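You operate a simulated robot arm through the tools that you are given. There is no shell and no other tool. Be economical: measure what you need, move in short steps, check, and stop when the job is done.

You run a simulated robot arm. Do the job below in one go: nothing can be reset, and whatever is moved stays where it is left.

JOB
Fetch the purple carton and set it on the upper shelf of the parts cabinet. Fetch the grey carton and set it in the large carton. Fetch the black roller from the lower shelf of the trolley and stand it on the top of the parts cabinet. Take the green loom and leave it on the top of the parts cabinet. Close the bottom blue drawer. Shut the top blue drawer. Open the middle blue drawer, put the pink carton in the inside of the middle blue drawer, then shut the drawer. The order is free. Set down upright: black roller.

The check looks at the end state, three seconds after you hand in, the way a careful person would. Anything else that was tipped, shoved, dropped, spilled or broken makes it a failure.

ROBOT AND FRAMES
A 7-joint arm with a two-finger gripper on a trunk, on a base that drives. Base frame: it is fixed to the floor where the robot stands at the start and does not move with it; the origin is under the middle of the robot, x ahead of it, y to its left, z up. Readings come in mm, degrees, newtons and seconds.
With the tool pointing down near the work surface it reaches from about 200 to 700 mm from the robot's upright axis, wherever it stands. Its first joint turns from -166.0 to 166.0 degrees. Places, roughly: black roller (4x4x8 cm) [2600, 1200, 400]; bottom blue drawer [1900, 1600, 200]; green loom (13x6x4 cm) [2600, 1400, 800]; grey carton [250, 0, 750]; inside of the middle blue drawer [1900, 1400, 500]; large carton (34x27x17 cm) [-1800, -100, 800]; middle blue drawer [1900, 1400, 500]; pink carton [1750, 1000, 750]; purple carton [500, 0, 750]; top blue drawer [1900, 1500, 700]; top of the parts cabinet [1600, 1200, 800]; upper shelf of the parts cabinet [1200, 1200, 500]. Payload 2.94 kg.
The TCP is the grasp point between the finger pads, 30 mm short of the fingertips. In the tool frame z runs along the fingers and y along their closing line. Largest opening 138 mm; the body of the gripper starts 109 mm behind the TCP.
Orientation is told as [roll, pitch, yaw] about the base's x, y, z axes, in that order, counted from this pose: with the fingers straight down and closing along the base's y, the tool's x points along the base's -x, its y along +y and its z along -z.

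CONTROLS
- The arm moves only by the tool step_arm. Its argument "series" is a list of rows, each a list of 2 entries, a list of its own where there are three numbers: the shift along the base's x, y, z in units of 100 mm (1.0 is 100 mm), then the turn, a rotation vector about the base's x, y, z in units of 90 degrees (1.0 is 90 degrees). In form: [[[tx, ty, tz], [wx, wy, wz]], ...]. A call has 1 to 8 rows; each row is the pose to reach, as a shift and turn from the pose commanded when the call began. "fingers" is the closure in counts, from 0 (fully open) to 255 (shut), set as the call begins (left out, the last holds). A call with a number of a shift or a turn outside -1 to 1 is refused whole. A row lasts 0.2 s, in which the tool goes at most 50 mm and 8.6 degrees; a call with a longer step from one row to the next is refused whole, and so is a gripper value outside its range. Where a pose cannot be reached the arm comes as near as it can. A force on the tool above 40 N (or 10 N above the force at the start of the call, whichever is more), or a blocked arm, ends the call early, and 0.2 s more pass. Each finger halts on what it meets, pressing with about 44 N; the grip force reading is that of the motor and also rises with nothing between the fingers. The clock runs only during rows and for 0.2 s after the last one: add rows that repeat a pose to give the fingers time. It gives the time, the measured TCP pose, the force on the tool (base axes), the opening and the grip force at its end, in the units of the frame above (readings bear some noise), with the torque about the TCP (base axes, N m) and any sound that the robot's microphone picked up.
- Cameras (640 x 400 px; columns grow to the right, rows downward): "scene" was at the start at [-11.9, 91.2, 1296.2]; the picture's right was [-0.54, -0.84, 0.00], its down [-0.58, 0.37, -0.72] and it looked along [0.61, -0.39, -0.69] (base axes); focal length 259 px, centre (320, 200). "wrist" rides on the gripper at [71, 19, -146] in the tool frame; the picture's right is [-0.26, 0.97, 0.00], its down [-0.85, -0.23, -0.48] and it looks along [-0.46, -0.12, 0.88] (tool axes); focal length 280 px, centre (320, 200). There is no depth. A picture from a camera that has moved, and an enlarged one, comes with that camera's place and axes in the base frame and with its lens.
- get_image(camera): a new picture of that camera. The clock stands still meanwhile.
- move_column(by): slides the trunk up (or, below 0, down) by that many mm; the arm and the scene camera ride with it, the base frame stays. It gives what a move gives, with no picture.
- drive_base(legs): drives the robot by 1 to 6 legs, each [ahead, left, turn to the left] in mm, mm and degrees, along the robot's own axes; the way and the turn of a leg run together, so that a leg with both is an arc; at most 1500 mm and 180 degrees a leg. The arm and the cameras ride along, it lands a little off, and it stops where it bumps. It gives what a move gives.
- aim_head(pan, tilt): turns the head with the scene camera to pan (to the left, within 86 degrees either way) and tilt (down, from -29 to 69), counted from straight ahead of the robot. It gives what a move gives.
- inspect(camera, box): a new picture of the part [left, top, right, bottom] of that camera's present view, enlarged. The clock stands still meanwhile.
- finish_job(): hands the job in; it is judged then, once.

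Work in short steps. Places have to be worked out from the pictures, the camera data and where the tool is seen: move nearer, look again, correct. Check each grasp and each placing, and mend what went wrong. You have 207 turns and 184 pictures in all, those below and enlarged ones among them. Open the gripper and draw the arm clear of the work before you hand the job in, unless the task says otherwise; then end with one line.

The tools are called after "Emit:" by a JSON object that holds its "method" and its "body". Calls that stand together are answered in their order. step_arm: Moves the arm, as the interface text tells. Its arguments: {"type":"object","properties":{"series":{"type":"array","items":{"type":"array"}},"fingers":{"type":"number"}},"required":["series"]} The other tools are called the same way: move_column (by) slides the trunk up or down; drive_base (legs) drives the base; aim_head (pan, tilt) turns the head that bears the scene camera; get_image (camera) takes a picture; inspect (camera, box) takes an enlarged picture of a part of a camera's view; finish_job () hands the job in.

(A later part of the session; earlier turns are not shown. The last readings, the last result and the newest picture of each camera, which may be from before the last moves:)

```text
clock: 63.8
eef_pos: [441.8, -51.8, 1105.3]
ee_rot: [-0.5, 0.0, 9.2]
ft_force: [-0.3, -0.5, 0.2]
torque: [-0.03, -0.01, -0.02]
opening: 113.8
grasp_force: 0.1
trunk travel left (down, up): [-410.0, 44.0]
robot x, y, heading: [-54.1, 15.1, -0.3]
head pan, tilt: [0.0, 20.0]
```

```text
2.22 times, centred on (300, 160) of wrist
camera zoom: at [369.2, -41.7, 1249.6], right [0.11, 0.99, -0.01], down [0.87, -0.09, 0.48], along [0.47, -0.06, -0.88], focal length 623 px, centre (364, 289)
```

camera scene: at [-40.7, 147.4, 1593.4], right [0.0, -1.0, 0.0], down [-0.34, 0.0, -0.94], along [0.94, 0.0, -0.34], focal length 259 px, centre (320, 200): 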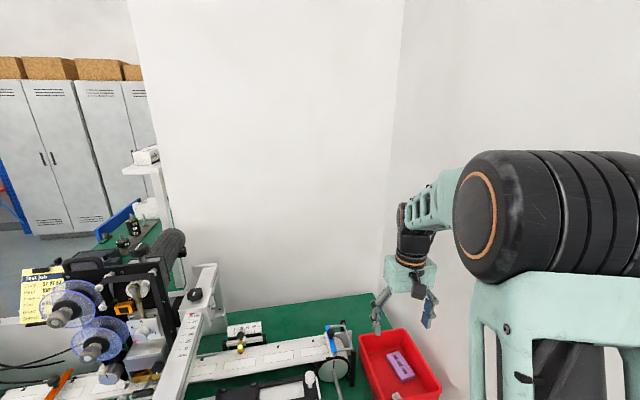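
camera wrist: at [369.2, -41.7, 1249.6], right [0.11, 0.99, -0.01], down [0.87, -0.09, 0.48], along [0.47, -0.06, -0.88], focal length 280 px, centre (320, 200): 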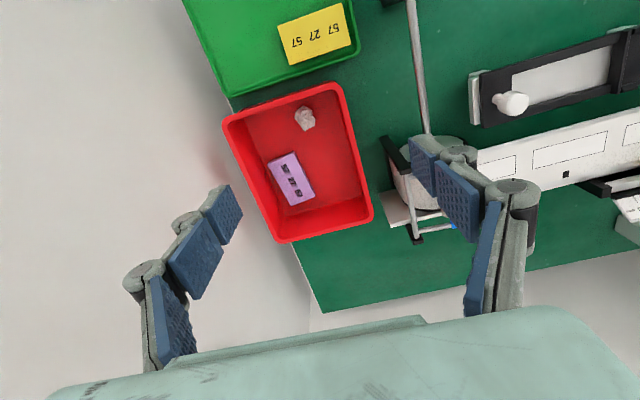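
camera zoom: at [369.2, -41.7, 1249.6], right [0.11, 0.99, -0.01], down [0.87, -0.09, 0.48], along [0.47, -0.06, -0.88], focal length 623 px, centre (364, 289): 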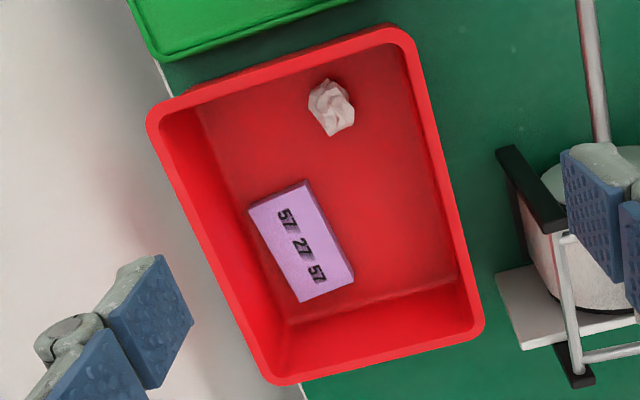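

The carton is close to the left wall of the bin, so I'll grip it along its long axis instead, at yaw -71°. I rotate in place above the bench first.

Emit:
{"method": "step_arm", "body": {"series": [[[0, 0, 0], [0, 0, -0.09]], [[0, 0, 0], [0, 0, -0.18]], [[0, 0, 0], [0, 0, -0.27]], [[0, 0, 0], [0, 0, -0.36]], [[0, 0, 0], [0, 0, -0.45]], [[0, 0, 0], [0, 0, -0.54]], [[0, 0, 0], [0, 0, -0.63]], [[0, 0, 0], [0, 0, -0.72]]]}}

Emit:
{"method": "step_arm", "body": {"series": [[[0.4, -0.2, 0], [0, 0, -0.08]], [[0.8, -0.4, 0], [0, 0, -0.17]], [[1.0, -0.6, -0.2], [0, 0, -0.17]], [[1.0, -0.6, -0.6], [0, 0, -0.17]], [[1.0, -0.6, -1.0], [0, 0, -0.17]], [[1.0, -0.6, -1.0], [0, 0, -0.17]]]}}

Emit:
{"method": "get_image", "body": {"camera": "wrist"}}

Emit:
{"method": "get_image", "body": {"camera": "scene"}}

```text
clock: 65.6
eef_pos: [442.5, -49.4, 1106.0]
ee_rot: [-0.5, 0.1, -55.8]
ft_force: [0.4, 0.2, 0.1]
torque: [0.02, 0.01, -0.02]
opening: 113.9
grasp_force: 0.0
trunk travel left (down, up): [-410.0, 44.0]
robot x, y, heading: [-52.7, 12.4, -0.1]
head pan, tilt: [0.0, 20.0]
```

```text
clock: 67.0
eef_pos: [543.5, -109.6, 1006.3]
ee_rot: [-0.5, -0.1, -70.9]
ft_force: [-0.4, 0.6, 0.1]
torque: [0.01, 0.02, 0.04]
opening: 113.5
grasp_force: 0.0
trunk travel left (down, up): [-410.0, 44.0]
robot x, y, heading: [-51.5, 8.9, 0.1]
head pan, tilt: [0.0, 20.0]
```

```text
149 pictures are left
camera wrist: at [539.7, -37.1, 1150.2], right [1.0, 0.07, -0.01], down [0.06, -0.88, 0.48], along [0.03, -0.48, -0.88], focal length 280 px, centre (320, 200)
```

wrist: 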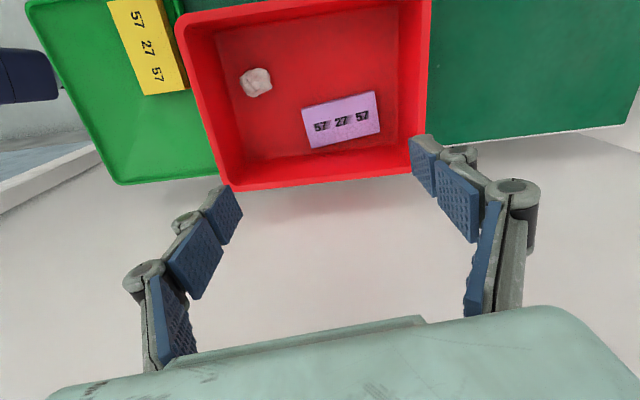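

```text
148 pictures are left
camera scene: at [-40.6, 147.3, 1593.4], right [0.0, -1.0, 0.0], down [-0.34, 0.0, -0.94], along [0.94, 0.0, -0.34], focal length 259 px, centre (320, 200)
```

scene: 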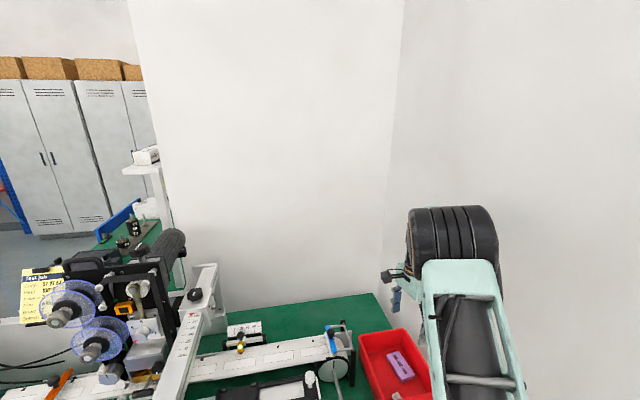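

The carton's centre refines to about (571,-118), top z≈788, and the alignment is right. I descend toward the bin, biased about 6 mm to the near side.

Emit:
{"method": "step_arm", "body": {"series": [[[0.1, -0.05, -0.35], [0, 0, 0]], [[0.21, -0.104, -0.7], [0, 0, 0]], [[0.21, -0.104, -1.0], [0.005, 0, 0]], [[0.21, -0.104, -1.0], [0.005, 0, 0]]]}}

Emit:
{"method": "get_image", "body": {"camera": "wrist"}}

```text
clock: 68.0
eef_pos: [563.6, -120.9, 905.5]
ee_rot: [-0.2, 0.3, -71.1]
ft_force: [0.6, 0.1, 0.5]
torque: [-0.02, -0.02, 0.02]
opening: 113.7
grasp_force: 0.0
trunk travel left (down, up): [-410.0, 44.0]
robot x, y, heading: [-49.9, 13.2, -0.0]
head pan, tilt: [0.0, 20.0]
```

```text
147 pictures are left
camera wrist: at [559.9, -48.2, 1050.7], right [1.0, 0.07, -0.01], down [0.06, -0.88, 0.47], along [0.03, -0.47, -0.88], focal length 280 px, centre (320, 200)
```

wrist: 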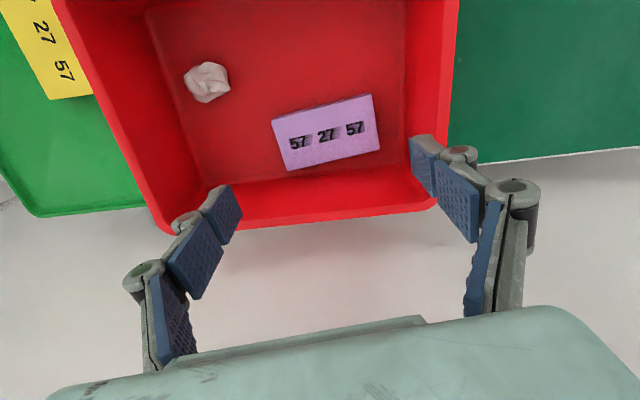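

The finger knuckles would be tight against the bin's far wall. I'll close the fingers, press lightly on the carton top and drag it a few cm toward the middle of the bin.

Emit:
{"method": "step_arm", "body": {"series": [[[0.12, 0.05, 0], [0, 0, 0]], [[0.12, 0.05, 0], [0, 0, 0]], [[0.12, 0.05, -0.2], [0, 0, 0]], [[0.12, 0.05, -0.4], [0, 0, 0]], [[0.12, 0.05, -0.6], [0, 0, 0]], [[0.12, 0.05, -0.65], [0, 0, 0]]], "fingers": 255}}

Emit:
{"method": "step_arm", "body": {"series": [[[0, 0, -0.04], [0, 0, 0]], [[0, 0, -0.08], [0, 0, 0]], [[0, 0, -0.12], [0, 0, 0]]]}}

Emit:
{"method": "get_image", "body": {"camera": "wrist"}}

```text
clock: 69.4
eef_pos: [576.0, -115.8, 841.4]
ee_rot: [-0.2, 0.4, -71.1]
ft_force: [-0.1, -0.5, -0.3]
torque: [-0.03, -0.02, 0.03]
opening: 0.0
grasp_force: 28.1
trunk travel left (down, up): [-410.0, 44.0]
robot x, y, heading: [-52.2, 13.6, -0.1]
head pan, tilt: [0.0, 20.0]
```

```text
clock: 70.2
eef_pos: [576.0, -114.3, 830.8]
ee_rot: [-0.2, 0.5, -71.1]
ft_force: [0.3, -0.5, 0.4]
torque: [-0.02, 0.04, -0.01]
opening: 0.0
grasp_force: 28.3
trunk travel left (down, up): [-410.0, 44.0]
robot x, y, heading: [-54.8, 11.0, -0.0]
head pan, tilt: [0.0, 20.0]
```

```text
146 pictures are left
camera wrist: at [572.4, -42.6, 975.1], right [1.0, 0.07, -0.01], down [0.06, -0.88, 0.47], along [0.03, -0.47, -0.88], focal length 280 px, centre (320, 200)
```

wrist: 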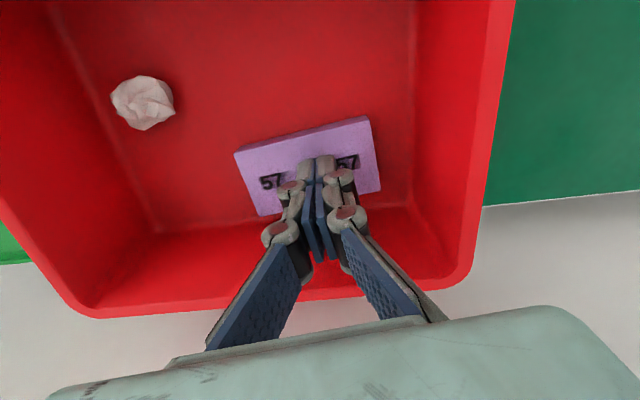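

No contact yet. I go down a little at a time.

Emit:
{"method": "step_arm", "body": {"series": [[[0, 0, -0.03], [0, 0, 0]], [[0, 0, -0.06], [0, 0, 0]], [[0, 0, -0.08], [0, 0, 0]]]}}

Emit:
{"method": "step_arm", "body": {"series": [[[0, 0, -0.02], [0, 0, 0]], [[0, 0, -0.04], [0, 0, 0]], [[0, 0, -0.06], [0, 0, 0]]]}}

```text
clock: 71.0
eef_pos: [576.1, -114.7, 826.6]
ee_rot: [0.2, 0.2, -71.0]
ft_force: [-6.0, 3.0, 34.7]
torque: [0.03, 0.17, 0.02]
opening: 6.1
grasp_force: 28.7
trunk travel left (down, up): [-410.0, 44.0]
robot x, y, heading: [-53.9, 11.3, -0.1]
head pan, tilt: [0.0, 20.0]
```

```text
clock: 71.4
eef_pos: [577.6, -116.3, 826.7]
ee_rot: [0.4, 0.2, -71.1]
ft_force: [-10.5, 2.7, 23.3]
torque: [0.1, 0.27, 0.01]
opening: 6.0
grasp_force: 28.4
trunk travel left (down, up): [-410.0, 44.0]
robot x, y, heading: [-51.5, 13.8, -0.1]
head pan, tilt: [0.0, 20.0]
stopped in row 2: the force on the tool passed its limit at 47 N (the readings are from after the stop); the commanded pose is now the measured one
```

In contact with about 23 N down. I drag toward -x, +y.

Emit:
{"method": "step_arm", "body": {"series": [[[-0.06, 0.02, 0], [0, 0, 0]], [[-0.14, 0.05, 0], [0, 0, 0]], [[-0.22, 0.08, 0], [0, 0, 0]], [[-0.3, 0.1, 0], [0, 0, 0]], [[-0.38, 0.12, 0], [0, 0, 0]]]}}

Emit:
{"method": "get_image", "body": {"camera": "wrist"}}

```text
clock: 72.6
eef_pos: [542.9, -104.2, 826.8]
ee_rot: [0.6, 0.0, -70.9]
ft_force: [11.2, -4.1, 28.2]
torque: [-0.24, -0.34, 0.02]
opening: 5.8
grasp_force: 28.2
trunk travel left (down, up): [-410.0, 44.0]
robot x, y, heading: [-53.3, 10.8, 0.1]
head pan, tilt: [0.0, 20.0]
```

```text
145 pictures are left
camera wrist: at [537.6, -31.2, 972.1], right [1.0, 0.07, 0.01], down [0.05, -0.88, 0.47], along [0.04, -0.47, -0.88], focal length 280 px, centre (320, 200)
```

wrist: 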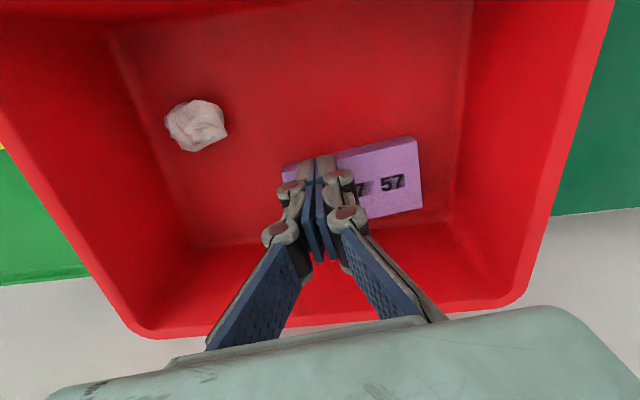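

The carton slipped and hardly moved, but the far-end gap is about 25 mm, which should be enough for an upright long-axis grip with a near-side bias. I raise, open and measure again.

Emit:
{"method": "step_arm", "body": {"series": [[[0, 0, 0.3], [0, 0, 0]], [[0, 0, 0.7], [0, 0, 0]], [[0, 0, 0.8], [0, 0, 0]], [[0, 0, 0.8], [0, 0, 0]], [[0, 0, 0.8], [0, 0, 0]]], "fingers": 62}}

Emit:
{"method": "inspect", "body": {"camera": "wrist", "box": [160, 40, 480, 240]}}

```text
clock: 73.8
eef_pos: [540.5, -104.3, 902.4]
ee_rot: [0.0, 0.3, -71.1]
ft_force: [0.0, 0.6, -1.4]
torque: [-0.01, 0.0, 0.03]
opening: 104.4
grasp_force: 0.1
trunk travel left (down, up): [-410.0, 44.0]
robot x, y, heading: [-51.0, 14.0, -0.2]
head pan, tilt: [0.0, 20.0]
```

```text
2.00 times, centred on (320, 140) of wrist
camera zoom: at [536.4, -31.4, 1047.3], right [1.0, 0.07, 0.0], down [0.06, -0.88, 0.47], along [0.03, -0.47, -0.88], focal length 561 px, centre (320, 320)
```

zoom: 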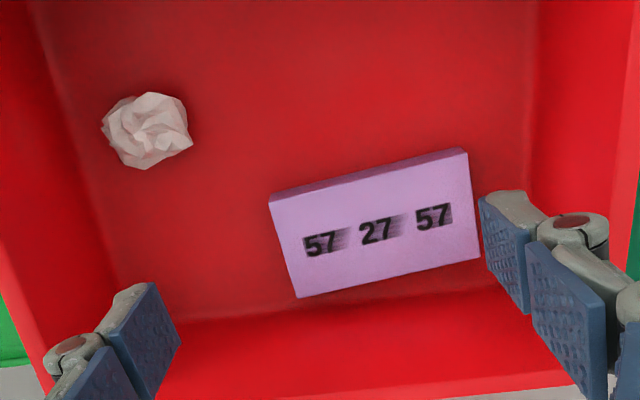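

The carton's centre is (568,-115), yaw 18°, 90 mm long. I position the far finger about 3 mm beyond the far end and descend.

Emit:
{"method": "step_arm", "body": {"series": [[[0.12, -0.06, 0], [0, 0, -0.01]], [[0.237, -0.125, 0], [0, 0, -0.01]], [[0.237, -0.125, -0.25], [0, 0, -0.01]], [[0.237, -0.125, -0.5], [0, 0, -0.01]], [[0.237, -0.125, -0.5], [0, 0, -0.01]]]}}

Emit:
{"method": "get_image", "body": {"camera": "wrist"}}

```text
clock: 75.0
eef_pos: [564.5, -116.1, 852.5]
ee_rot: [0.1, 0.3, -71.9]
ft_force: [-0.2, 0.5, -0.1]
torque: [0.02, 0.0, -0.01]
opening: 104.7
grasp_force: 0.0
trunk travel left (down, up): [-410.0, 44.0]
robot x, y, heading: [-50.3, 10.3, -0.2]
head pan, tilt: [0.0, 20.0]
```

```text
143 pictures are left
camera wrist: at [561.3, -43.9, 997.3], right [1.0, 0.05, 0.0], down [0.04, -0.88, 0.47], along [0.02, -0.47, -0.88], focal length 280 px, centre (320, 200)
```

wrist: 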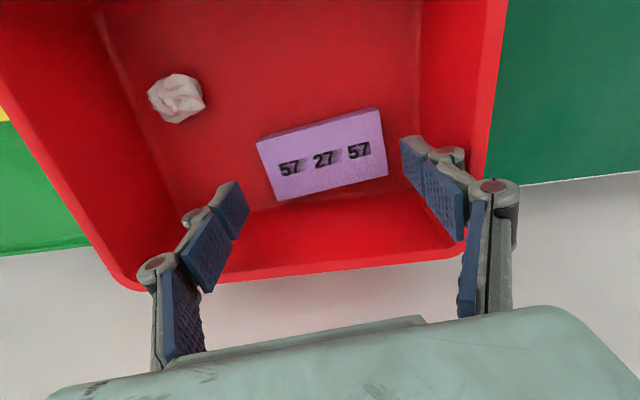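

I descend in small guarded steps toward TCP z≈817.

Emit:
{"method": "step_arm", "body": {"series": [[[0, 0, -0.08], [0, 0, 0]], [[0, 0, -0.16], [0, 0, 0]], [[0, 0, -0.22], [0, 0, 0]], [[0, 0, -0.22], [0, 0, 0]]]}}

Emit:
{"method": "step_arm", "body": {"series": [[[0, 0, -0.06], [0, 0, 0]], [[0, 0, -0.13], [0, 0, 0]], [[0, 0, -0.13], [0, 0, 0]]]}}

Emit:
{"method": "inspect", "body": {"camera": "wrist", "box": [160, 60, 520, 285]}}

```text
clock: 76.0
eef_pos: [565.0, -116.3, 830.7]
ee_rot: [0.1, 0.3, -71.9]
ft_force: [-0.1, -0.2, 0.2]
torque: [-0.01, -0.01, -0.01]
opening: 104.5
grasp_force: 0.0
trunk travel left (down, up): [-410.0, 44.0]
robot x, y, heading: [-50.9, 12.3, -0.1]
head pan, tilt: [0.0, 20.0]
```

```text
clock: 76.8
eef_pos: [563.3, -115.5, 815.2]
ee_rot: [0.1, 0.3, -71.9]
ft_force: [0.4, 0.2, -0.3]
torque: [0.0, 0.03, -0.01]
opening: 104.0
grasp_force: 0.0
trunk travel left (down, up): [-410.0, 44.0]
robot x, y, heading: [-53.2, 11.4, -0.2]
head pan, tilt: [0.0, 20.0]
```

```text
1.78 times, centred on (340, 172) of wrist
camera zoom: at [561.2, -43.7, 962.3], right [1.0, 0.05, 0.0], down [0.04, -0.88, 0.47], along [0.02, -0.47, -0.88], focal length 498 px, centre (284, 249)
```

zoom: 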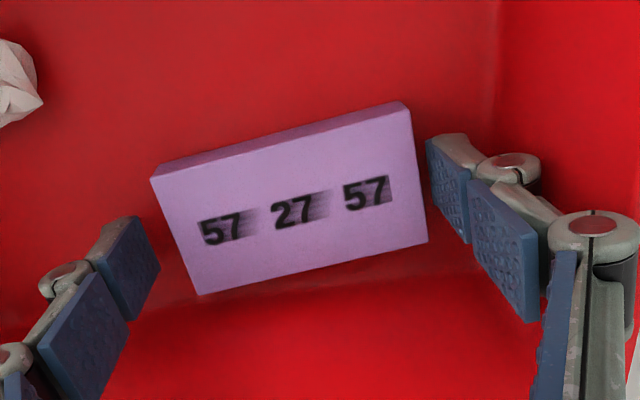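

No contact, and both pads bracket the ends. I close.

Emit:
{"method": "step_arm", "body": {"series": [[[0, 0, 0], [0, 0, 0]], [[0, 0, 0], [0, 0, 0]], [[0, 0, 0], [0, 0, 0]]], "fingers": 140}}

Emit:
{"method": "step_arm", "body": {"series": [[[-0.05, 0.02, 0.2], [0, 0, 0]], [[-0.1, 0.04, 0.6], [0, 0, 0]], [[-0.1, 0.04, 1.0], [0, 0, 0]], [[-0.1, 0.04, 1.0], [0, 0, 0]]]}}

Emit:
{"method": "get_image", "body": {"camera": "wrist"}}

```text
clock: 77.6
eef_pos: [564.3, -115.8, 817.1]
ee_rot: [0.0, 0.2, -72.0]
ft_force: [1.1, 0.0, 1.5]
torque: [-0.02, 0.05, -0.01]
opening: 88.7
grasp_force: 44.3
trunk travel left (down, up): [-410.0, 44.0]
robot x, y, heading: [-51.0, 11.8, -0.1]
head pan, tilt: [0.0, 20.0]
```

```text
clock: 78.6
eef_pos: [554.3, -112.5, 917.7]
ee_rot: [0.1, 0.3, -71.9]
ft_force: [0.7, 0.1, 0.3]
torque: [0.0, -0.02, 0.01]
opening: 88.5
grasp_force: 44.5
trunk travel left (down, up): [-410.0, 44.0]
robot x, y, heading: [-56.1, 14.3, -0.1]
head pan, tilt: [0.0, 20.0]
```

```text
141 pictures are left
camera wrist: at [552.1, -39.4, 1062.2], right [1.0, 0.05, 0.0], down [0.04, -0.88, 0.47], along [0.02, -0.47, -0.88], focal length 280 px, centre (320, 200)
```

wrist: 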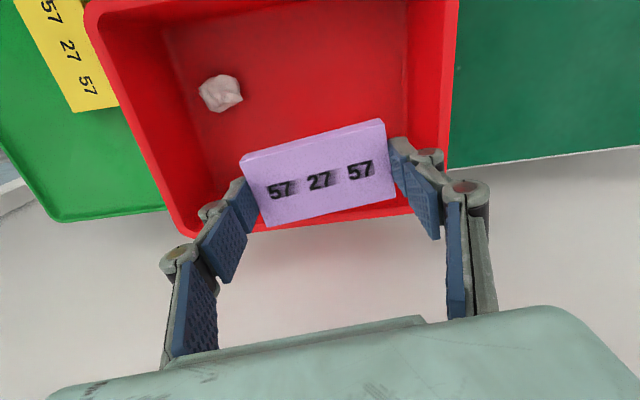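

The purple carton is held. I raise and tuck the arm, then back away.

Emit:
{"method": "step_arm", "body": {"series": [[[-0.1, 0.1, 0.4], [0, 0, 0]], [[-0.3, 0.3, 0.8], [0, 0, 0]], [[-0.6, 0.5, 0.9], [0, 0, 0]], [[-0.9, 0.7, 0.9], [0, 0, 0]], [[-1.0, 0.8, 0.9], [0, 0, 0]]]}}

Emit:
{"method": "drive_base", "body": {"legs": [[-650, 100, 0], [0, 0, 60]]}}

Emit:
{"method": "get_image", "body": {"camera": "scene"}}

```text
clock: 79.8
eef_pos: [455.4, -34.2, 1007.3]
ee_rot: [0.2, 0.1, -71.9]
ft_force: [-1.1, 0.0, 0.6]
torque: [0.0, 0.0, 0.0]
opening: 88.3
grasp_force: 44.3
trunk travel left (down, up): [-410.0, 44.0]
robot x, y, heading: [-53.2, 9.6, 0.0]
head pan, tilt: [0.0, 20.0]
```

```text
clock: 86.1
eef_pos: [-413.4, 528.6, 1007.3]
ee_rot: [0.1, 0.3, -11.6]
ft_force: [0.0, -0.3, 0.2]
torque: [0.02, -0.02, 0.01]
opening: 88.2
grasp_force: 44.1
trunk travel left (down, up): [-410.0, 44.0]
robot x, y, heading: [-705.8, 110.1, 60.1]
head pan, tilt: [0.0, 20.0]
```

```text
140 pictures are left
camera scene: at [-816.2, 188.8, 1593.4], right [0.87, -0.5, 0.0], down [-0.17, -0.3, -0.94], along [0.47, 0.82, -0.34], focal length 259 px, centre (320, 200)
```

scene: 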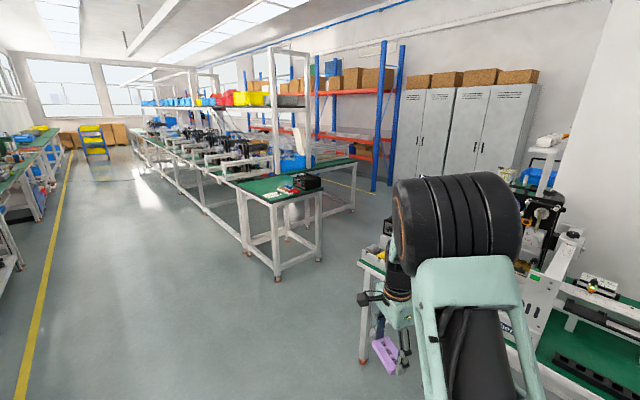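

I drive up past the bench and turn into the aisle behind it.

Emit:
{"method": "drive_base", "body": {"legs": [[0, 0, 22], [1450, 0, 0], [0, 0, -62]]}}

Emit:
{"method": "get_image", "body": {"camera": "scene"}}

```text
clock: 97.1
eef_pos: [-23.2, 1681.3, 1006.9]
ee_rot: [0.1, 0.3, -50.9]
ft_force: [-0.3, -0.2, -0.4]
torque: [0.01, 0.02, 0.0]
opening: 88.1
grasp_force: 44.0
trunk travel left (down, up): [-410.0, 44.0]
robot x, y, heading: [-513.2, 1540.3, 20.8]
head pan, tilt: [0.0, 20.0]
```

```text
139 pictures are left
camera scene: at [-549.2, 1672.8, 1593.4], right [0.36, -0.93, 0.0], down [-0.32, -0.12, -0.94], along [0.88, 0.34, -0.34], focal length 259 px, centre (320, 200)
```

scene: 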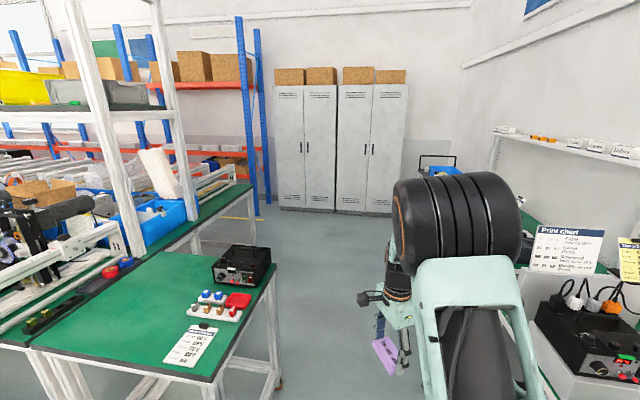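

The aisle is about 1 m wide. I drive further in.

Emit:
{"method": "drive_base", "body": {"legs": [[0, 0, -10], [850, 0, 0], [0, 0, -20]]}}

Emit:
{"method": "get_image", "body": {"camera": "scene"}}

```text
clock: 103.4
eef_pos: [810.7, 1563.1, 1006.9]
ee_rot: [0.1, 0.3, -81.8]
ft_force: [0.2, -0.1, 0.1]
torque: [-0.03, -0.03, 0.04]
opening: 88.4
grasp_force: 43.5
trunk travel left (down, up): [-410.0, 44.0]
robot x, y, heading: [321.3, 1695.0, -9.9]
head pan, tilt: [0.0, 20.0]
```

```text
138 pictures are left
camera scene: at [352.7, 1826.0, 1593.4], right [-0.17, -0.98, 0.0], down [-0.34, 0.06, -0.94], along [0.93, -0.16, -0.34], focal length 259 px, centre (320, 200)
```

scene: 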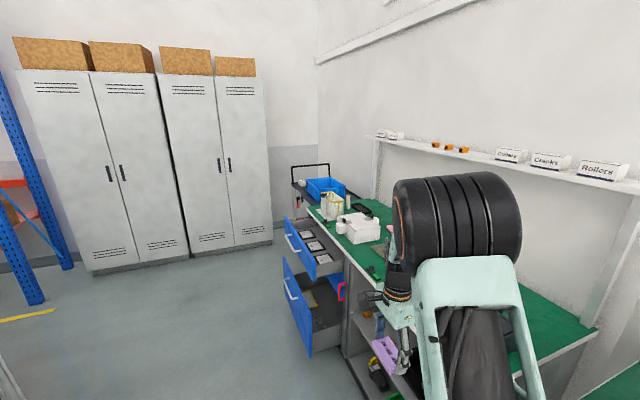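

I see the parts cabinet (green top, open shelves), the blue drawer unit with top and bottom drawers open, and the trolley beyond. I drive to face the cabinet squarely.

Emit:
{"method": "drive_base", "body": {"legs": [[707, 394, 0], [0, 0, -69]]}}

Emit:
{"method": "aim_head", "body": {"pan": 0, "tilt": 40}}

Emit:
{"method": "get_image", "body": {"camera": "scene"}}

Emit:
{"method": "get_image", "body": {"camera": "wrist"}}

```text
clock: 110.8
eef_pos: [1157.2, 1453.6, 1007.7]
ee_rot: [0.0, 0.3, -150.7]
ft_force: [-0.8, 1.4, 0.3]
torque: [-0.01, 0.0, 0.01]
opening: 88.5
grasp_force: 44.0
trunk travel left (down, up): [-410.0, 44.0]
robot x, y, heading: [1105.7, 1960.7, -79.2]
head pan, tilt: [0.0, 20.0]
```

```text
clock: 111.7
eef_pos: [1156.0, 1454.9, 1007.8]
ee_rot: [0.2, 0.3, -150.6]
ft_force: [-0.3, 0.2, -0.1]
torque: [0.0, 0.02, -0.02]
opening: 88.2
grasp_force: 43.7
trunk travel left (down, up): [-410.0, 44.0]
robot x, y, heading: [1103.3, 1962.0, -78.8]
head pan, tilt: [0.0, 40.0]
```

```text
137 pictures are left
camera scene: at [1234.9, 1983.3, 1562.0], right [-0.98, -0.19, 0.0], down [-0.12, 0.63, -0.77], along [0.15, -0.75, -0.64], focal length 259 px, centre (320, 200)
```

scene: 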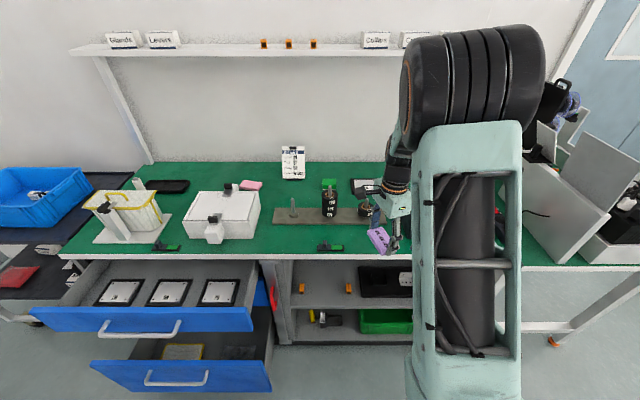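

```text
136 pictures are left
camera wrist: at [1228.1, 1472.3, 1152.4], right [0.24, -0.97, 0.0], down [-0.86, -0.21, 0.47], along [-0.46, -0.12, -0.88], focal length 280 px, centre (320, 200)
```

wrist: 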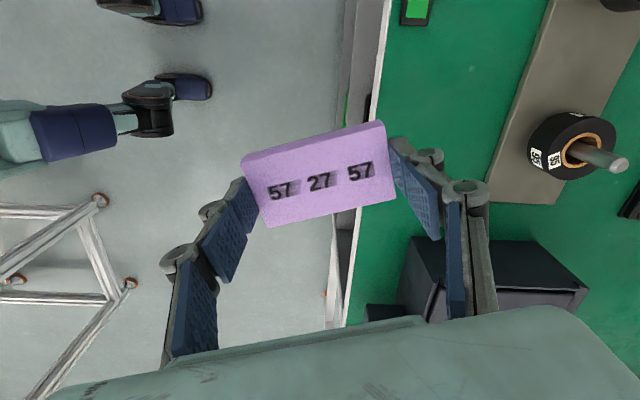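

I have a good overview. I zoom in on the shelves and on the cabinet top.

Emit:
{"method": "inspect", "body": {"camera": "scene", "box": [260, 245, 420, 350]}}

Emit:
{"method": "inspect", "body": {"camera": "scene", "box": [60, 140, 420, 365]}}

```text
3.81 times, centred on (340, 298) of scene
camera zoom: at [1234.9, 1983.3, 1562.0], right [-0.98, -0.19, 0.0], down [-0.12, 0.63, -0.77], along [0.15, -0.75, -0.64], focal length 986 px, centre (244, -171)
```

zoom: 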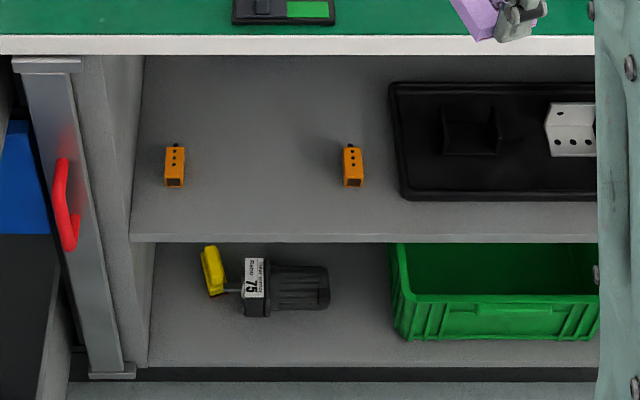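

```text
1.78 times, centred on (240, 252) of scene
camera zoom: at [1234.9, 1983.3, 1562.0], right [-0.98, -0.19, 0.0], down [-0.12, 0.63, -0.77], along [0.15, -0.75, -0.64], focal length 460 px, centre (462, 107)
```

zoom: 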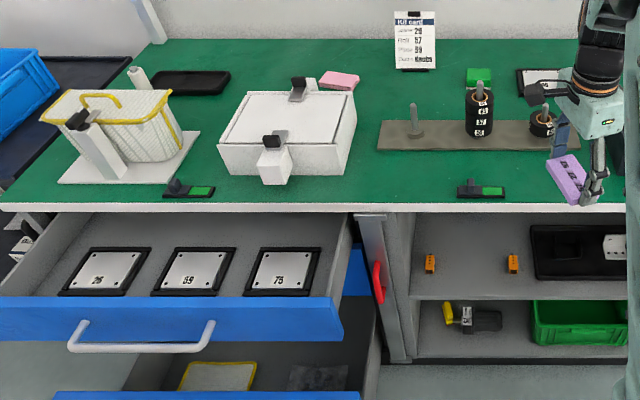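

There's a clear slot between the two orange blocks on the upper shelf. The top plate blocks a straight-down approach, so I'll set the carton flat on the free strip of cabinet top and re-grip it with a 45°-tilted tool.

Emit:
{"method": "step_arm", "body": {"series": [[[0.15, -0.35, 0], [0, 0, -0.07]], [[0.3, -0.7, 0], [0, 0, -0.14]], [[0.4, -1.0, 0], [0, 0, -0.204]], [[0.4, -1.0, 0], [0, 0, -0.204]]]}}

Emit:
{"method": "step_arm", "body": {"series": [[[0.1, -0.42, 0], [0, 0, 0]], [[0.1, -0.42, -0.45], [0, 0, 0]], [[0.1, -0.42, -0.9], [0, 0, 0]], [[0.1, -0.42, -1.0], [0, 0, 0]], [[0.1, -0.42, -1.0], [0, 0, 0]]]}}

Emit:
{"method": "get_image", "body": {"camera": "wrist"}}

Emit:
{"method": "get_image", "body": {"camera": "scene"}}

```text
clock: 112.7
eef_pos: [1196.4, 1355.3, 1006.6]
ee_rot: [0.1, 0.3, -169.1]
ft_force: [0.1, 0.0, -0.1]
torque: [0.01, -0.04, 0.05]
opening: 88.5
grasp_force: 44.3
trunk travel left (down, up): [-410.0, 44.0]
robot x, y, heading: [1102.0, 1961.9, -78.8]
head pan, tilt: [0.0, 40.0]
```

```text
clock: 113.9
eef_pos: [1205.0, 1315.3, 906.5]
ee_rot: [0.2, 0.3, -169.1]
ft_force: [-0.1, 1.2, 0.0]
torque: [-0.01, 0.0, 0.01]
opening: 88.3
grasp_force: 44.1
trunk travel left (down, up): [-410.0, 44.0]
robot x, y, heading: [1103.2, 1959.6, -78.7]
head pan, tilt: [0.0, 40.0]
```

```text
133 pictures are left
camera wrist: at [1277.8, 1308.2, 1051.8], right [-0.07, -1.0, 0.0], down [-0.88, 0.07, 0.47], along [-0.47, 0.03, -0.88], focal length 280 px, centre (320, 200)
```

wrist: 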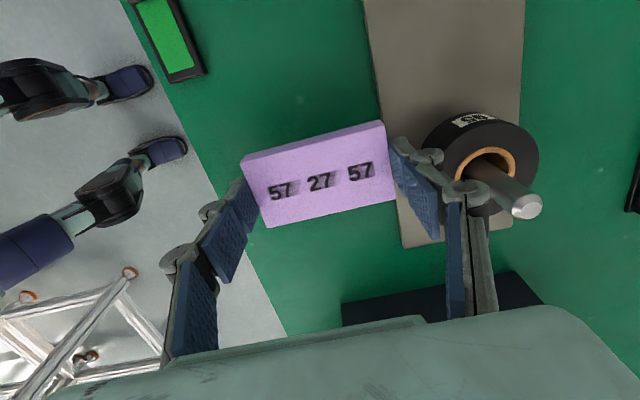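

```text
132 pictures are left
camera scene: at [1234.9, 1983.5, 1562.0], right [-0.98, -0.19, 0.0], down [-0.12, 0.63, -0.77], along [0.15, -0.75, -0.64], focal length 259 px, centre (320, 200)
```

scene: 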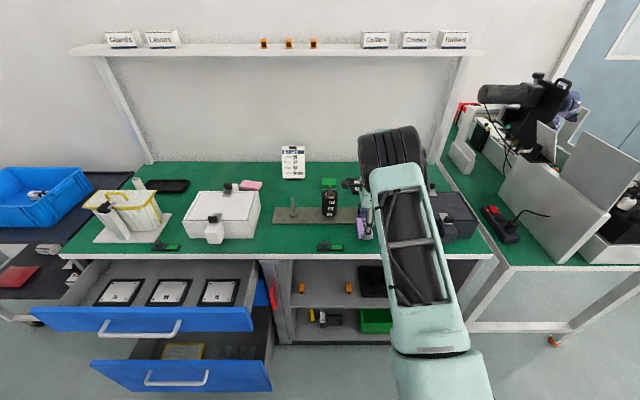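

I shift 22 mm outward for clearance to the board and the roller stand, then lower until contact.

Emit:
{"method": "step_arm", "body": {"series": [[[-0.04, 0.22, 0], [0, 0, 0]], [[-0.04, 0.22, -0.35], [0, 0, 0]], [[-0.04, 0.22, -0.5], [0, 0, 0]], [[-0.04, 0.22, -0.55], [0, 0, 0]]]}}

Emit:
{"method": "step_arm", "body": {"series": [[[0, 0, -0.04], [0, 0, 0]], [[0, 0, -0.08], [0, 0, 0]], [[0, 0, -0.12], [0, 0, 0]], [[0, 0, -0.16], [0, 0, 0]], [[0, 0, -0.2], [0, 0, 0]], [[0, 0, -0.24], [0, 0, 0]], [[0, 0, -0.28], [0, 0, 0]], [[0, 0, -0.32], [0, 0, 0]]]}}

```text
clock: 114.6
eef_pos: [1200.2, 1337.3, 876.3]
ee_rot: [0.4, 0.3, -169.1]
ft_force: [-1.8, 14.0, 28.1]
torque: [1.57, 0.42, -0.13]
opening: 88.4
grasp_force: 44.1
trunk travel left (down, up): [-410.0, 44.0]
robot x, y, heading: [1103.3, 1963.9, -78.8]
head pan, tilt: [0.0, 40.0]
stopped in row 3: the force on the tool passed its limit at 58 N (the readings are from after the stop); the commanded pose is now the measured one
```

```text
clock: 115.0
eef_pos: [1199.9, 1336.5, 874.7]
ee_rot: [0.4, 0.3, -169.1]
ft_force: [-0.6, 10.6, 21.3]
torque: [1.06, 0.3, -0.08]
opening: 88.6
grasp_force: 43.3
trunk travel left (down, up): [-410.0, 44.0]
robot x, y, heading: [1106.5, 1959.6, -79.0]
head pan, tilt: [0.0, 40.0]
stopped in row 1: the force on the tool passed its limit at 47 N (the readings are from after the stop); the commanded pose is now the measured one
```

Contact at z≈876, sooner than expected. I look.

Emit:
{"method": "get_image", "body": {"camera": "wrist"}}

Emit:
{"method": "inspect", "body": {"camera": "scene", "box": [300, 160, 460, 260]}}

```text
131 pictures are left
camera wrist: at [1273.9, 1331.7, 1020.6], right [-0.07, -1.0, 0.01], down [-0.88, 0.07, 0.47], along [-0.47, 0.03, -0.88], focal length 280 px, centre (320, 200)
```

wrist: 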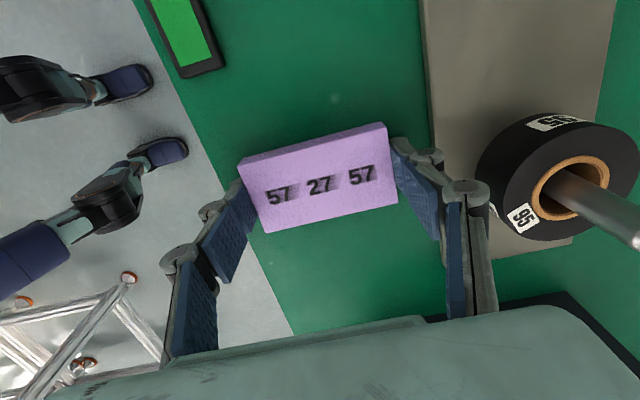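

```text
4.00 times, centred on (380, 210) of scene
camera zoom: at [1234.3, 1988.6, 1561.9], right [-0.98, -0.19, 0.0], down [-0.12, 0.63, -0.77], along [0.15, -0.75, -0.64], focal length 1035 px, centre (80, 160)
```

zoom: 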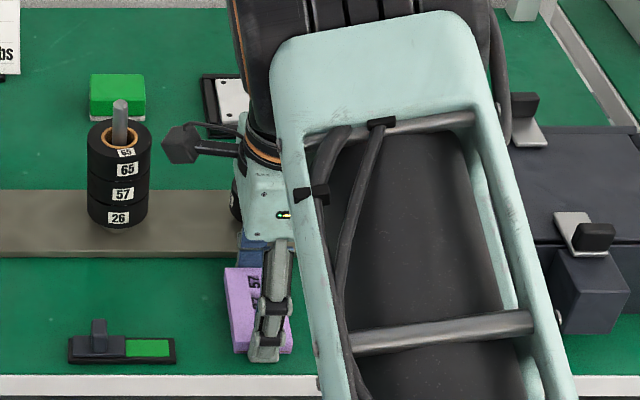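

The estimate of the tabletop height from parallax (about 825-835) agrees with a real touchdown. I release and rise.

Emit:
{"method": "step_arm", "body": {"series": [[[0, 0, 0], [0, 0, 0]], [[0, 0, 0], [0, 0, 0]], [[0, 0, 0], [0, 0, 0]]], "fingers": 65}}

Emit:
{"method": "step_arm", "body": {"series": [[[0, 0, 0.4], [0, 0, 0]], [[0, 0, 0.8], [0, 0, 0]], [[0, 0, 1.0], [0, 0, 0]], [[0, 0, 1.0], [0, 0, 0]]]}}

Emit:
{"method": "get_image", "body": {"camera": "wrist"}}

```text
clock: 115.8
eef_pos: [1201.8, 1333.8, 871.9]
ee_rot: [0.3, 0.1, -169.0]
ft_force: [0.9, -0.3, 2.3]
torque: [-0.05, 0.02, 0.03]
opening: 103.2
grasp_force: 0.1
trunk travel left (down, up): [-410.0, 44.0]
robot x, y, heading: [1102.6, 1960.6, -78.8]
head pan, tilt: [0.0, 40.0]
```

```text
clock: 116.8
eef_pos: [1200.1, 1332.5, 973.0]
ee_rot: [0.3, 0.2, -169.1]
ft_force: [0.1, -0.1, -0.1]
torque: [-0.01, 0.03, -0.01]
opening: 103.0
grasp_force: 0.1
trunk travel left (down, up): [-410.0, 44.0]
robot x, y, heading: [1104.0, 1962.6, -78.8]
head pan, tilt: [0.0, 40.0]
```

```text
129 pictures are left
camera wrist: at [1274.4, 1327.7, 1117.9], right [-0.07, -1.0, 0.0], down [-0.88, 0.07, 0.47], along [-0.47, 0.03, -0.88], focal length 280 px, centre (320, 200)
```

wrist: 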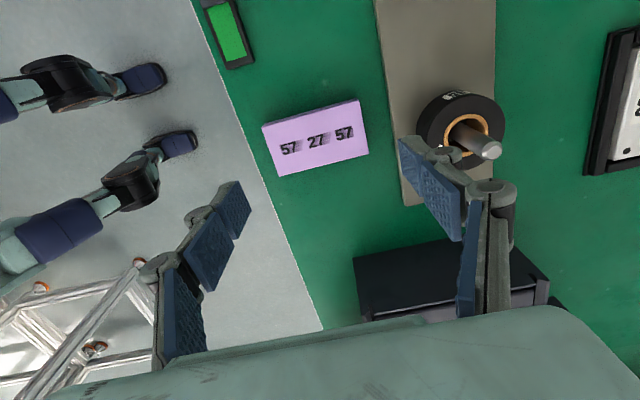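

The carton lies flat at (1202,1334), tabletop z≈838. I turn the tool to yaw -79°, then tilt it 45° toward the cabinet.

Emit:
{"method": "step_arm", "body": {"series": [[[0, 0.1, 0.05], [0, 0, 0.09]], [[0, 0.2, 0.1], [0, 0, 0.18]], [[0, 0.3, 0.15], [0, 0, 0.27]], [[0, 0.4, 0.2], [0, 0, 0.36]], [[0, 0.4, 0.2], [0, 0, 0.45]], [[0, 0.4, 0.2], [0, 0, 0.54]], [[0, 0.4, 0.2], [0, 0, 0.63]], [[0, 0.4, 0.2], [0, 0, 0.72]]], "fingers": 120}}

Emit:
{"method": "step_arm", "body": {"series": [[[0, 0, 0], [0, 0, 0.09]], [[0, 0, 0], [0, 0, 0.18]], [[0, 0, 0], [0, 0, 0.27]], [[0, 0, 0], [0, 0, 0.28]]]}}

Emit:
{"method": "step_arm", "body": {"series": [[[0, 0, 0], [-0.088, -0.017, 0]], [[0, 0, 0], [-0.176, -0.034, 0]], [[0, 0, 0], [-0.264, -0.051, 0]], [[0, 0, 0], [-0.352, -0.068, 0]], [[0, 0, 0], [-0.44, -0.085, 0]], [[0, 0, 0], [-0.49, -0.095, 0]], [[0, 0, 0], [-0.49, -0.095, 0]]]}}

Emit:
{"method": "get_image", "body": {"camera": "wrist"}}

Emit:
{"method": "get_image", "body": {"camera": "scene"}}

```text
clock: 118.5
eef_pos: [1202.1, 1373.7, 990.6]
ee_rot: [0.2, 0.1, -104.1]
ft_force: [0.0, -0.2, -0.8]
torque: [0.02, 0.01, 0.0]
opening: 73.0
grasp_force: 0.1
trunk travel left (down, up): [-410.0, 44.0]
robot x, y, heading: [1104.1, 1964.2, -78.8]
head pan, tilt: [0.0, 40.0]
```

```text
clock: 119.5
eef_pos: [1201.8, 1373.8, 991.0]
ee_rot: [0.2, 0.3, -79.0]
ft_force: [-0.3, -1.4, -0.3]
torque: [0.0, -0.01, -0.01]
opening: 73.1
grasp_force: 0.0
trunk travel left (down, up): [-410.0, 44.0]
robot x, y, heading: [1104.3, 1962.2, -78.8]
head pan, tilt: [0.0, 40.0]
```

```text
clock: 121.2
eef_pos: [1201.5, 1372.9, 991.6]
ee_rot: [0.5, -44.7, -79.1]
ft_force: [0.5, -0.3, -0.4]
torque: [0.02, 0.0, 0.01]
opening: 73.1
grasp_force: 0.0
trunk travel left (down, up): [-410.0, 44.0]
robot x, y, heading: [1104.7, 1962.0, -78.6]
head pan, tilt: [0.0, 40.0]
```

```text
128 pictures are left
camera wrist: at [1191.0, 1527.4, 1044.1], right [0.98, 0.0, 0.19], down [-0.18, -0.31, 0.93], along [0.06, -0.95, -0.3], focal length 280 px, centre (320, 200)
```

wrist: 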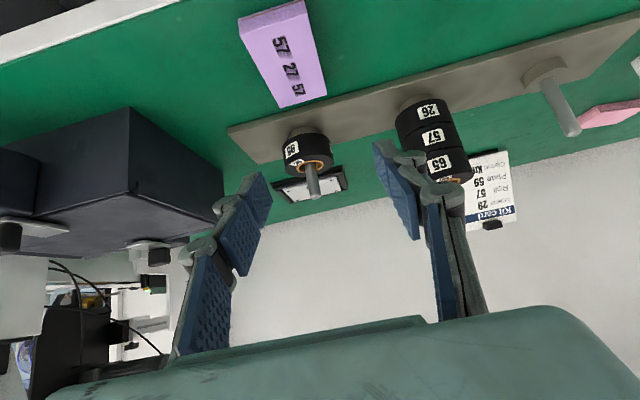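

```text
127 pictures are left
camera scene: at [1234.9, 1983.8, 1562.0], right [-0.98, -0.19, 0.0], down [-0.12, 0.63, -0.77], along [0.15, -0.75, -0.64], focal length 259 px, centre (320, 200)
```

scene: 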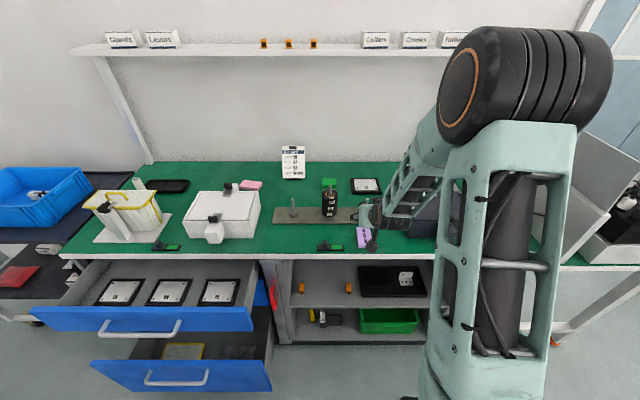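

The tilt is right. I lower toward the carton, keeping the fingers astride it, and check.

Emit:
{"method": "step_arm", "body": {"series": [[[-0.01, -0.1, -0.3], [0, 0, 0]], [[-0.02, -0.22, -0.6], [0, 0, 0]], [[-0.02, -0.22, -0.85], [0, 0, 0]], [[-0.02, -0.22, -0.85], [0, 0, 0]]]}}

Emit:
{"method": "get_image", "body": {"camera": "wrist"}}

Emit:
{"method": "inspect", "body": {"camera": "scene", "box": [300, 180, 460, 280]}}

```text
clock: 122.2
eef_pos: [1200.6, 1351.6, 904.5]
ee_rot: [0.3, -44.6, -79.0]
ft_force: [-0.1, 0.2, 0.7]
torque: [-0.03, 0.02, 0.05]
opening: 73.1
grasp_force: 0.1
trunk travel left (down, up): [-410.0, 44.0]
robot x, y, heading: [1104.0, 1961.7, -78.9]
head pan, tilt: [0.0, 40.0]
```

```text
126 pictures are left
camera wrist: at [1189.4, 1505.5, 959.1], right [0.98, 0.0, 0.19], down [-0.18, -0.31, 0.93], along [0.06, -0.95, -0.3], focal length 280 px, centre (320, 200)
```

wrist: 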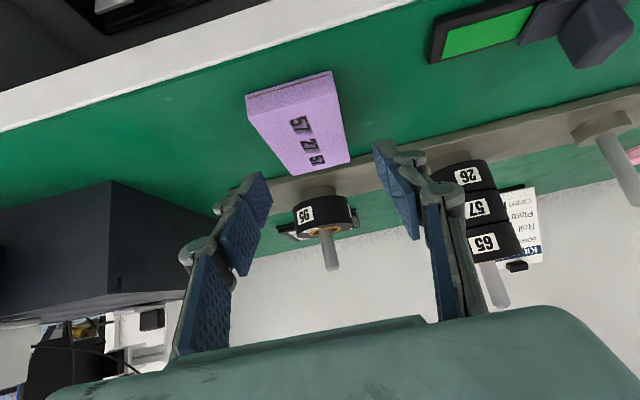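

```text
4.00 times, centred on (380, 230) of scene
camera zoom: at [1234.9, 1983.8, 1562.0], right [-0.98, -0.19, 0.0], down [-0.12, 0.63, -0.77], along [0.15, -0.75, -0.64], focal length 1035 px, centre (80, 80)
```

zoom: 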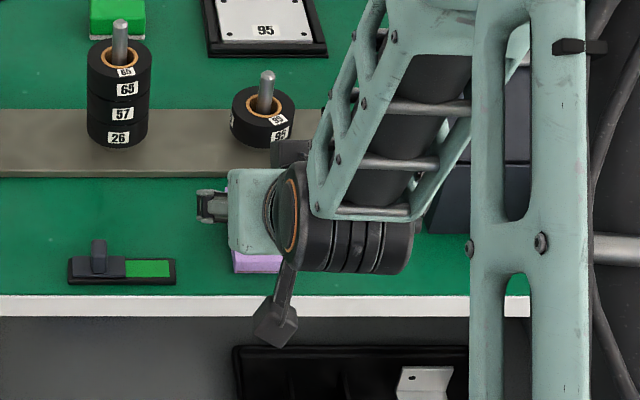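

Alignment looks good. I lower straight down with guarded steps to about z=870.

Emit:
{"method": "step_arm", "body": {"series": [[[0, 0, -0.15], [0, 0, 0]], [[0, 0, -0.25], [0, 0, 0]], [[0, 0, -0.3], [0, 0, 0]], [[0, 0, -0.33], [0, 0, 0]]]}}

Emit:
{"method": "get_image", "body": {"camera": "wrist"}}

```text
clock: 123.2
eef_pos: [1198.6, 1350.6, 877.7]
ee_rot: [0.2, -45.0, -79.2]
ft_force: [-2.1, 5.0, 18.2]
torque: [-0.19, 0.6, -0.39]
opening: 74.5
grasp_force: 1.1
trunk travel left (down, up): [-410.0, 44.0]
robot x, y, heading: [1101.8, 1960.7, -79.0]
head pan, tilt: [0.0, 40.0]
```

```text
124 pictures are left
camera wrist: at [1188.0, 1505.1, 929.2], right [0.98, 0.0, 0.19], down [-0.18, -0.3, 0.94], along [0.06, -0.95, -0.3], focal length 280 px, centre (320, 200)
```

wrist: 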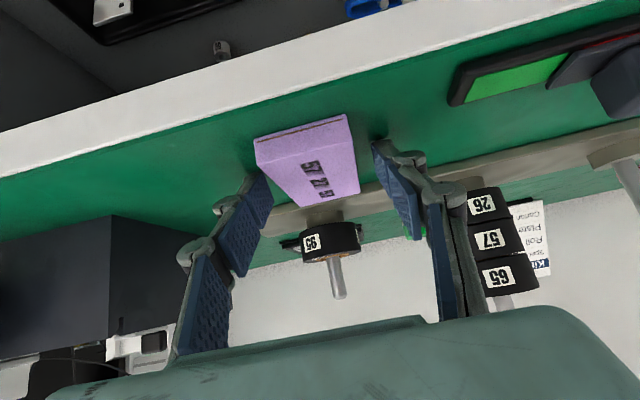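

Contact came early, with more torque on the left finger. I zoom in to see what it touches.

Emit:
{"method": "inspect", "body": {"camera": "wrist", "box": [200, 90, 460, 252]}}

```text
2.46 times, centred on (330, 171) of wrist
camera zoom: at [1188.0, 1505.1, 929.2], right [0.98, 0.0, 0.19], down [-0.18, -0.3, 0.94], along [0.06, -0.95, -0.3], focal length 690 px, centre (295, 271)
```

zoom: 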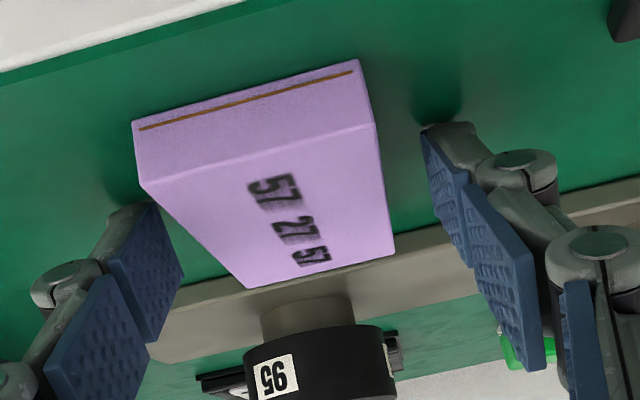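

Both tips rest on the tabletop beside the middle of the carton, so the tabletop is at z≈847. I lift 2 mm and close.

Emit:
{"method": "step_arm", "body": {"series": [[[0, 0, 0.03], [0, 0, 0]], [[0, 0, 0.03], [0, 0, 0]], [[0, 0, 0.03], [0, 0, 0]], [[0, 0, 0.03], [0, 0, 0]]], "fingers": 200}}

Emit:
{"method": "step_arm", "body": {"series": [[[0, 0, 0.1], [0, 0, 0]], [[0, 0, 0.4], [0, 0, 0]], [[0, 0, 0.8], [0, 0, 0]], [[0, 0, 0.8], [0, 0, 0]]]}}

Emit:
{"method": "get_image", "body": {"camera": "wrist"}}

```text
clock: 124.2
eef_pos: [1198.0, 1350.9, 878.4]
ee_rot: [0.4, -45.2, -79.0]
ft_force: [-12.6, -3.2, 22.1]
torque: [-0.47, 0.88, -0.16]
opening: 48.0
grasp_force: 43.5
trunk travel left (down, up): [-410.0, 44.0]
robot x, y, heading: [1101.3, 1962.6, -78.7]
head pan, tilt: [0.0, 40.0]
```

```text
clock: 125.2
eef_pos: [1200.9, 1352.3, 957.4]
ee_rot: [0.4, -44.6, -79.0]
ft_force: [0.1, 0.7, 0.0]
torque: [0.0, 0.0, -0.03]
opening: 48.1
grasp_force: 43.8
trunk travel left (down, up): [-410.0, 44.0]
robot x, y, heading: [1103.5, 1962.4, -78.7]
head pan, tilt: [0.0, 40.0]
```

```text
122 pictures are left
camera wrist: at [1189.9, 1506.8, 1010.0], right [0.98, 0.0, 0.19], down [-0.18, -0.31, 0.93], along [0.06, -0.95, -0.3], focal length 280 px, centre (320, 200)
```

wrist: 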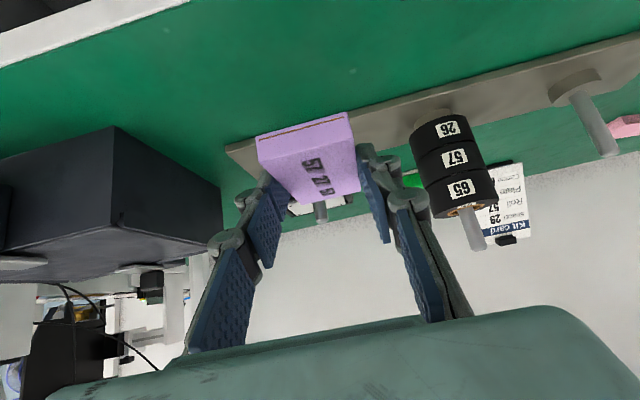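

The carton is held flat at 48 mm. I retract the arm clear of the front edge, shift the base left to face the slot between the orange blocks, and lower the trunk.

Emit:
{"method": "step_arm", "body": {"series": [[[-0.08, 0.4, 0], [0, 0, 0]], [[-0.15, 0.8, 0], [0, 0, 0]], [[-0.19, 0.98, 0], [0, 0, 0]], [[-0.19, 0.98, 0], [0, 0, 0]]]}}

Emit:
{"method": "drive_base", "body": {"legs": [[-80, 130, 0]]}}

Emit:
{"method": "move_column", "body": {"by": -400}}

Emit:
{"method": "get_image", "body": {"camera": "scene"}}

Emit:
{"method": "get_image", "body": {"camera": "wrist"}}

```text
clock: 126.2
eef_pos: [1180.8, 1450.6, 955.6]
ee_rot: [0.3, -44.8, -79.1]
ft_force: [-0.5, 0.6, -0.2]
torque: [0.01, 0.0, -0.03]
opening: 48.4
grasp_force: 44.4
trunk travel left (down, up): [-410.0, 44.0]
robot x, y, heading: [1104.3, 1960.9, -78.7]
head pan, tilt: [0.0, 40.0]
```

```text
clock: 127.9
eef_pos: [1291.7, 1552.7, 955.7]
ee_rot: [0.3, -44.7, -79.0]
ft_force: [0.4, -0.1, 0.0]
torque: [0.02, 0.0, 0.03]
opening: 48.1
grasp_force: 44.0
trunk travel left (down, up): [-410.0, 44.0]
robot x, y, heading: [1218.5, 2060.7, -79.1]
head pan, tilt: [0.0, 40.0]
```

```text
clock: 131.8
eef_pos: [1291.7, 1552.6, 556.6]
ee_rot: [0.3, -44.6, -79.0]
ft_force: [0.0, 0.1, -0.1]
torque: [-0.02, 0.03, 0.0]
opening: 48.3
grasp_force: 43.9
trunk travel left (down, up): [-10.0, 444.0]
robot x, y, heading: [1210.8, 2061.7, -79.1]
head pan, tilt: [0.0, 40.0]
```

```text
121 pictures are left
camera scene: at [1345.8, 2086.0, 1162.0], right [-0.98, -0.19, 0.0], down [-0.12, 0.63, -0.77], along [0.15, -0.75, -0.64], focal length 259 px, centre (320, 200)
```

scene: 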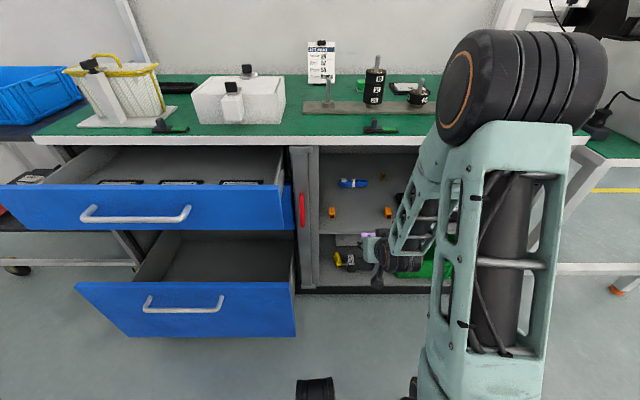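

```text
120 pictures are left
camera wrist: at [1280.9, 1706.3, 608.2], right [0.98, 0.0, 0.19], down [-0.18, -0.31, 0.93], along [0.06, -0.95, -0.3], focal length 280 px, centre (320, 200)
```

wrist: 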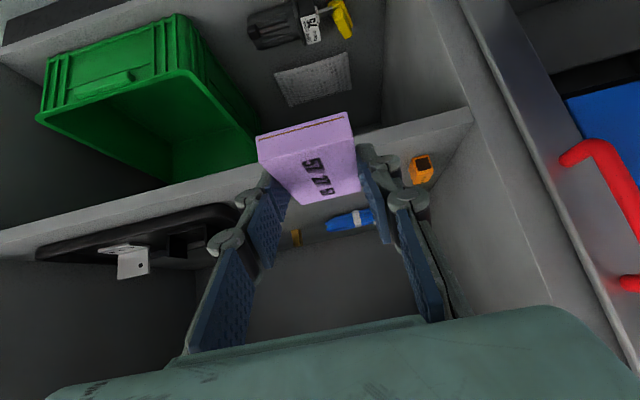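

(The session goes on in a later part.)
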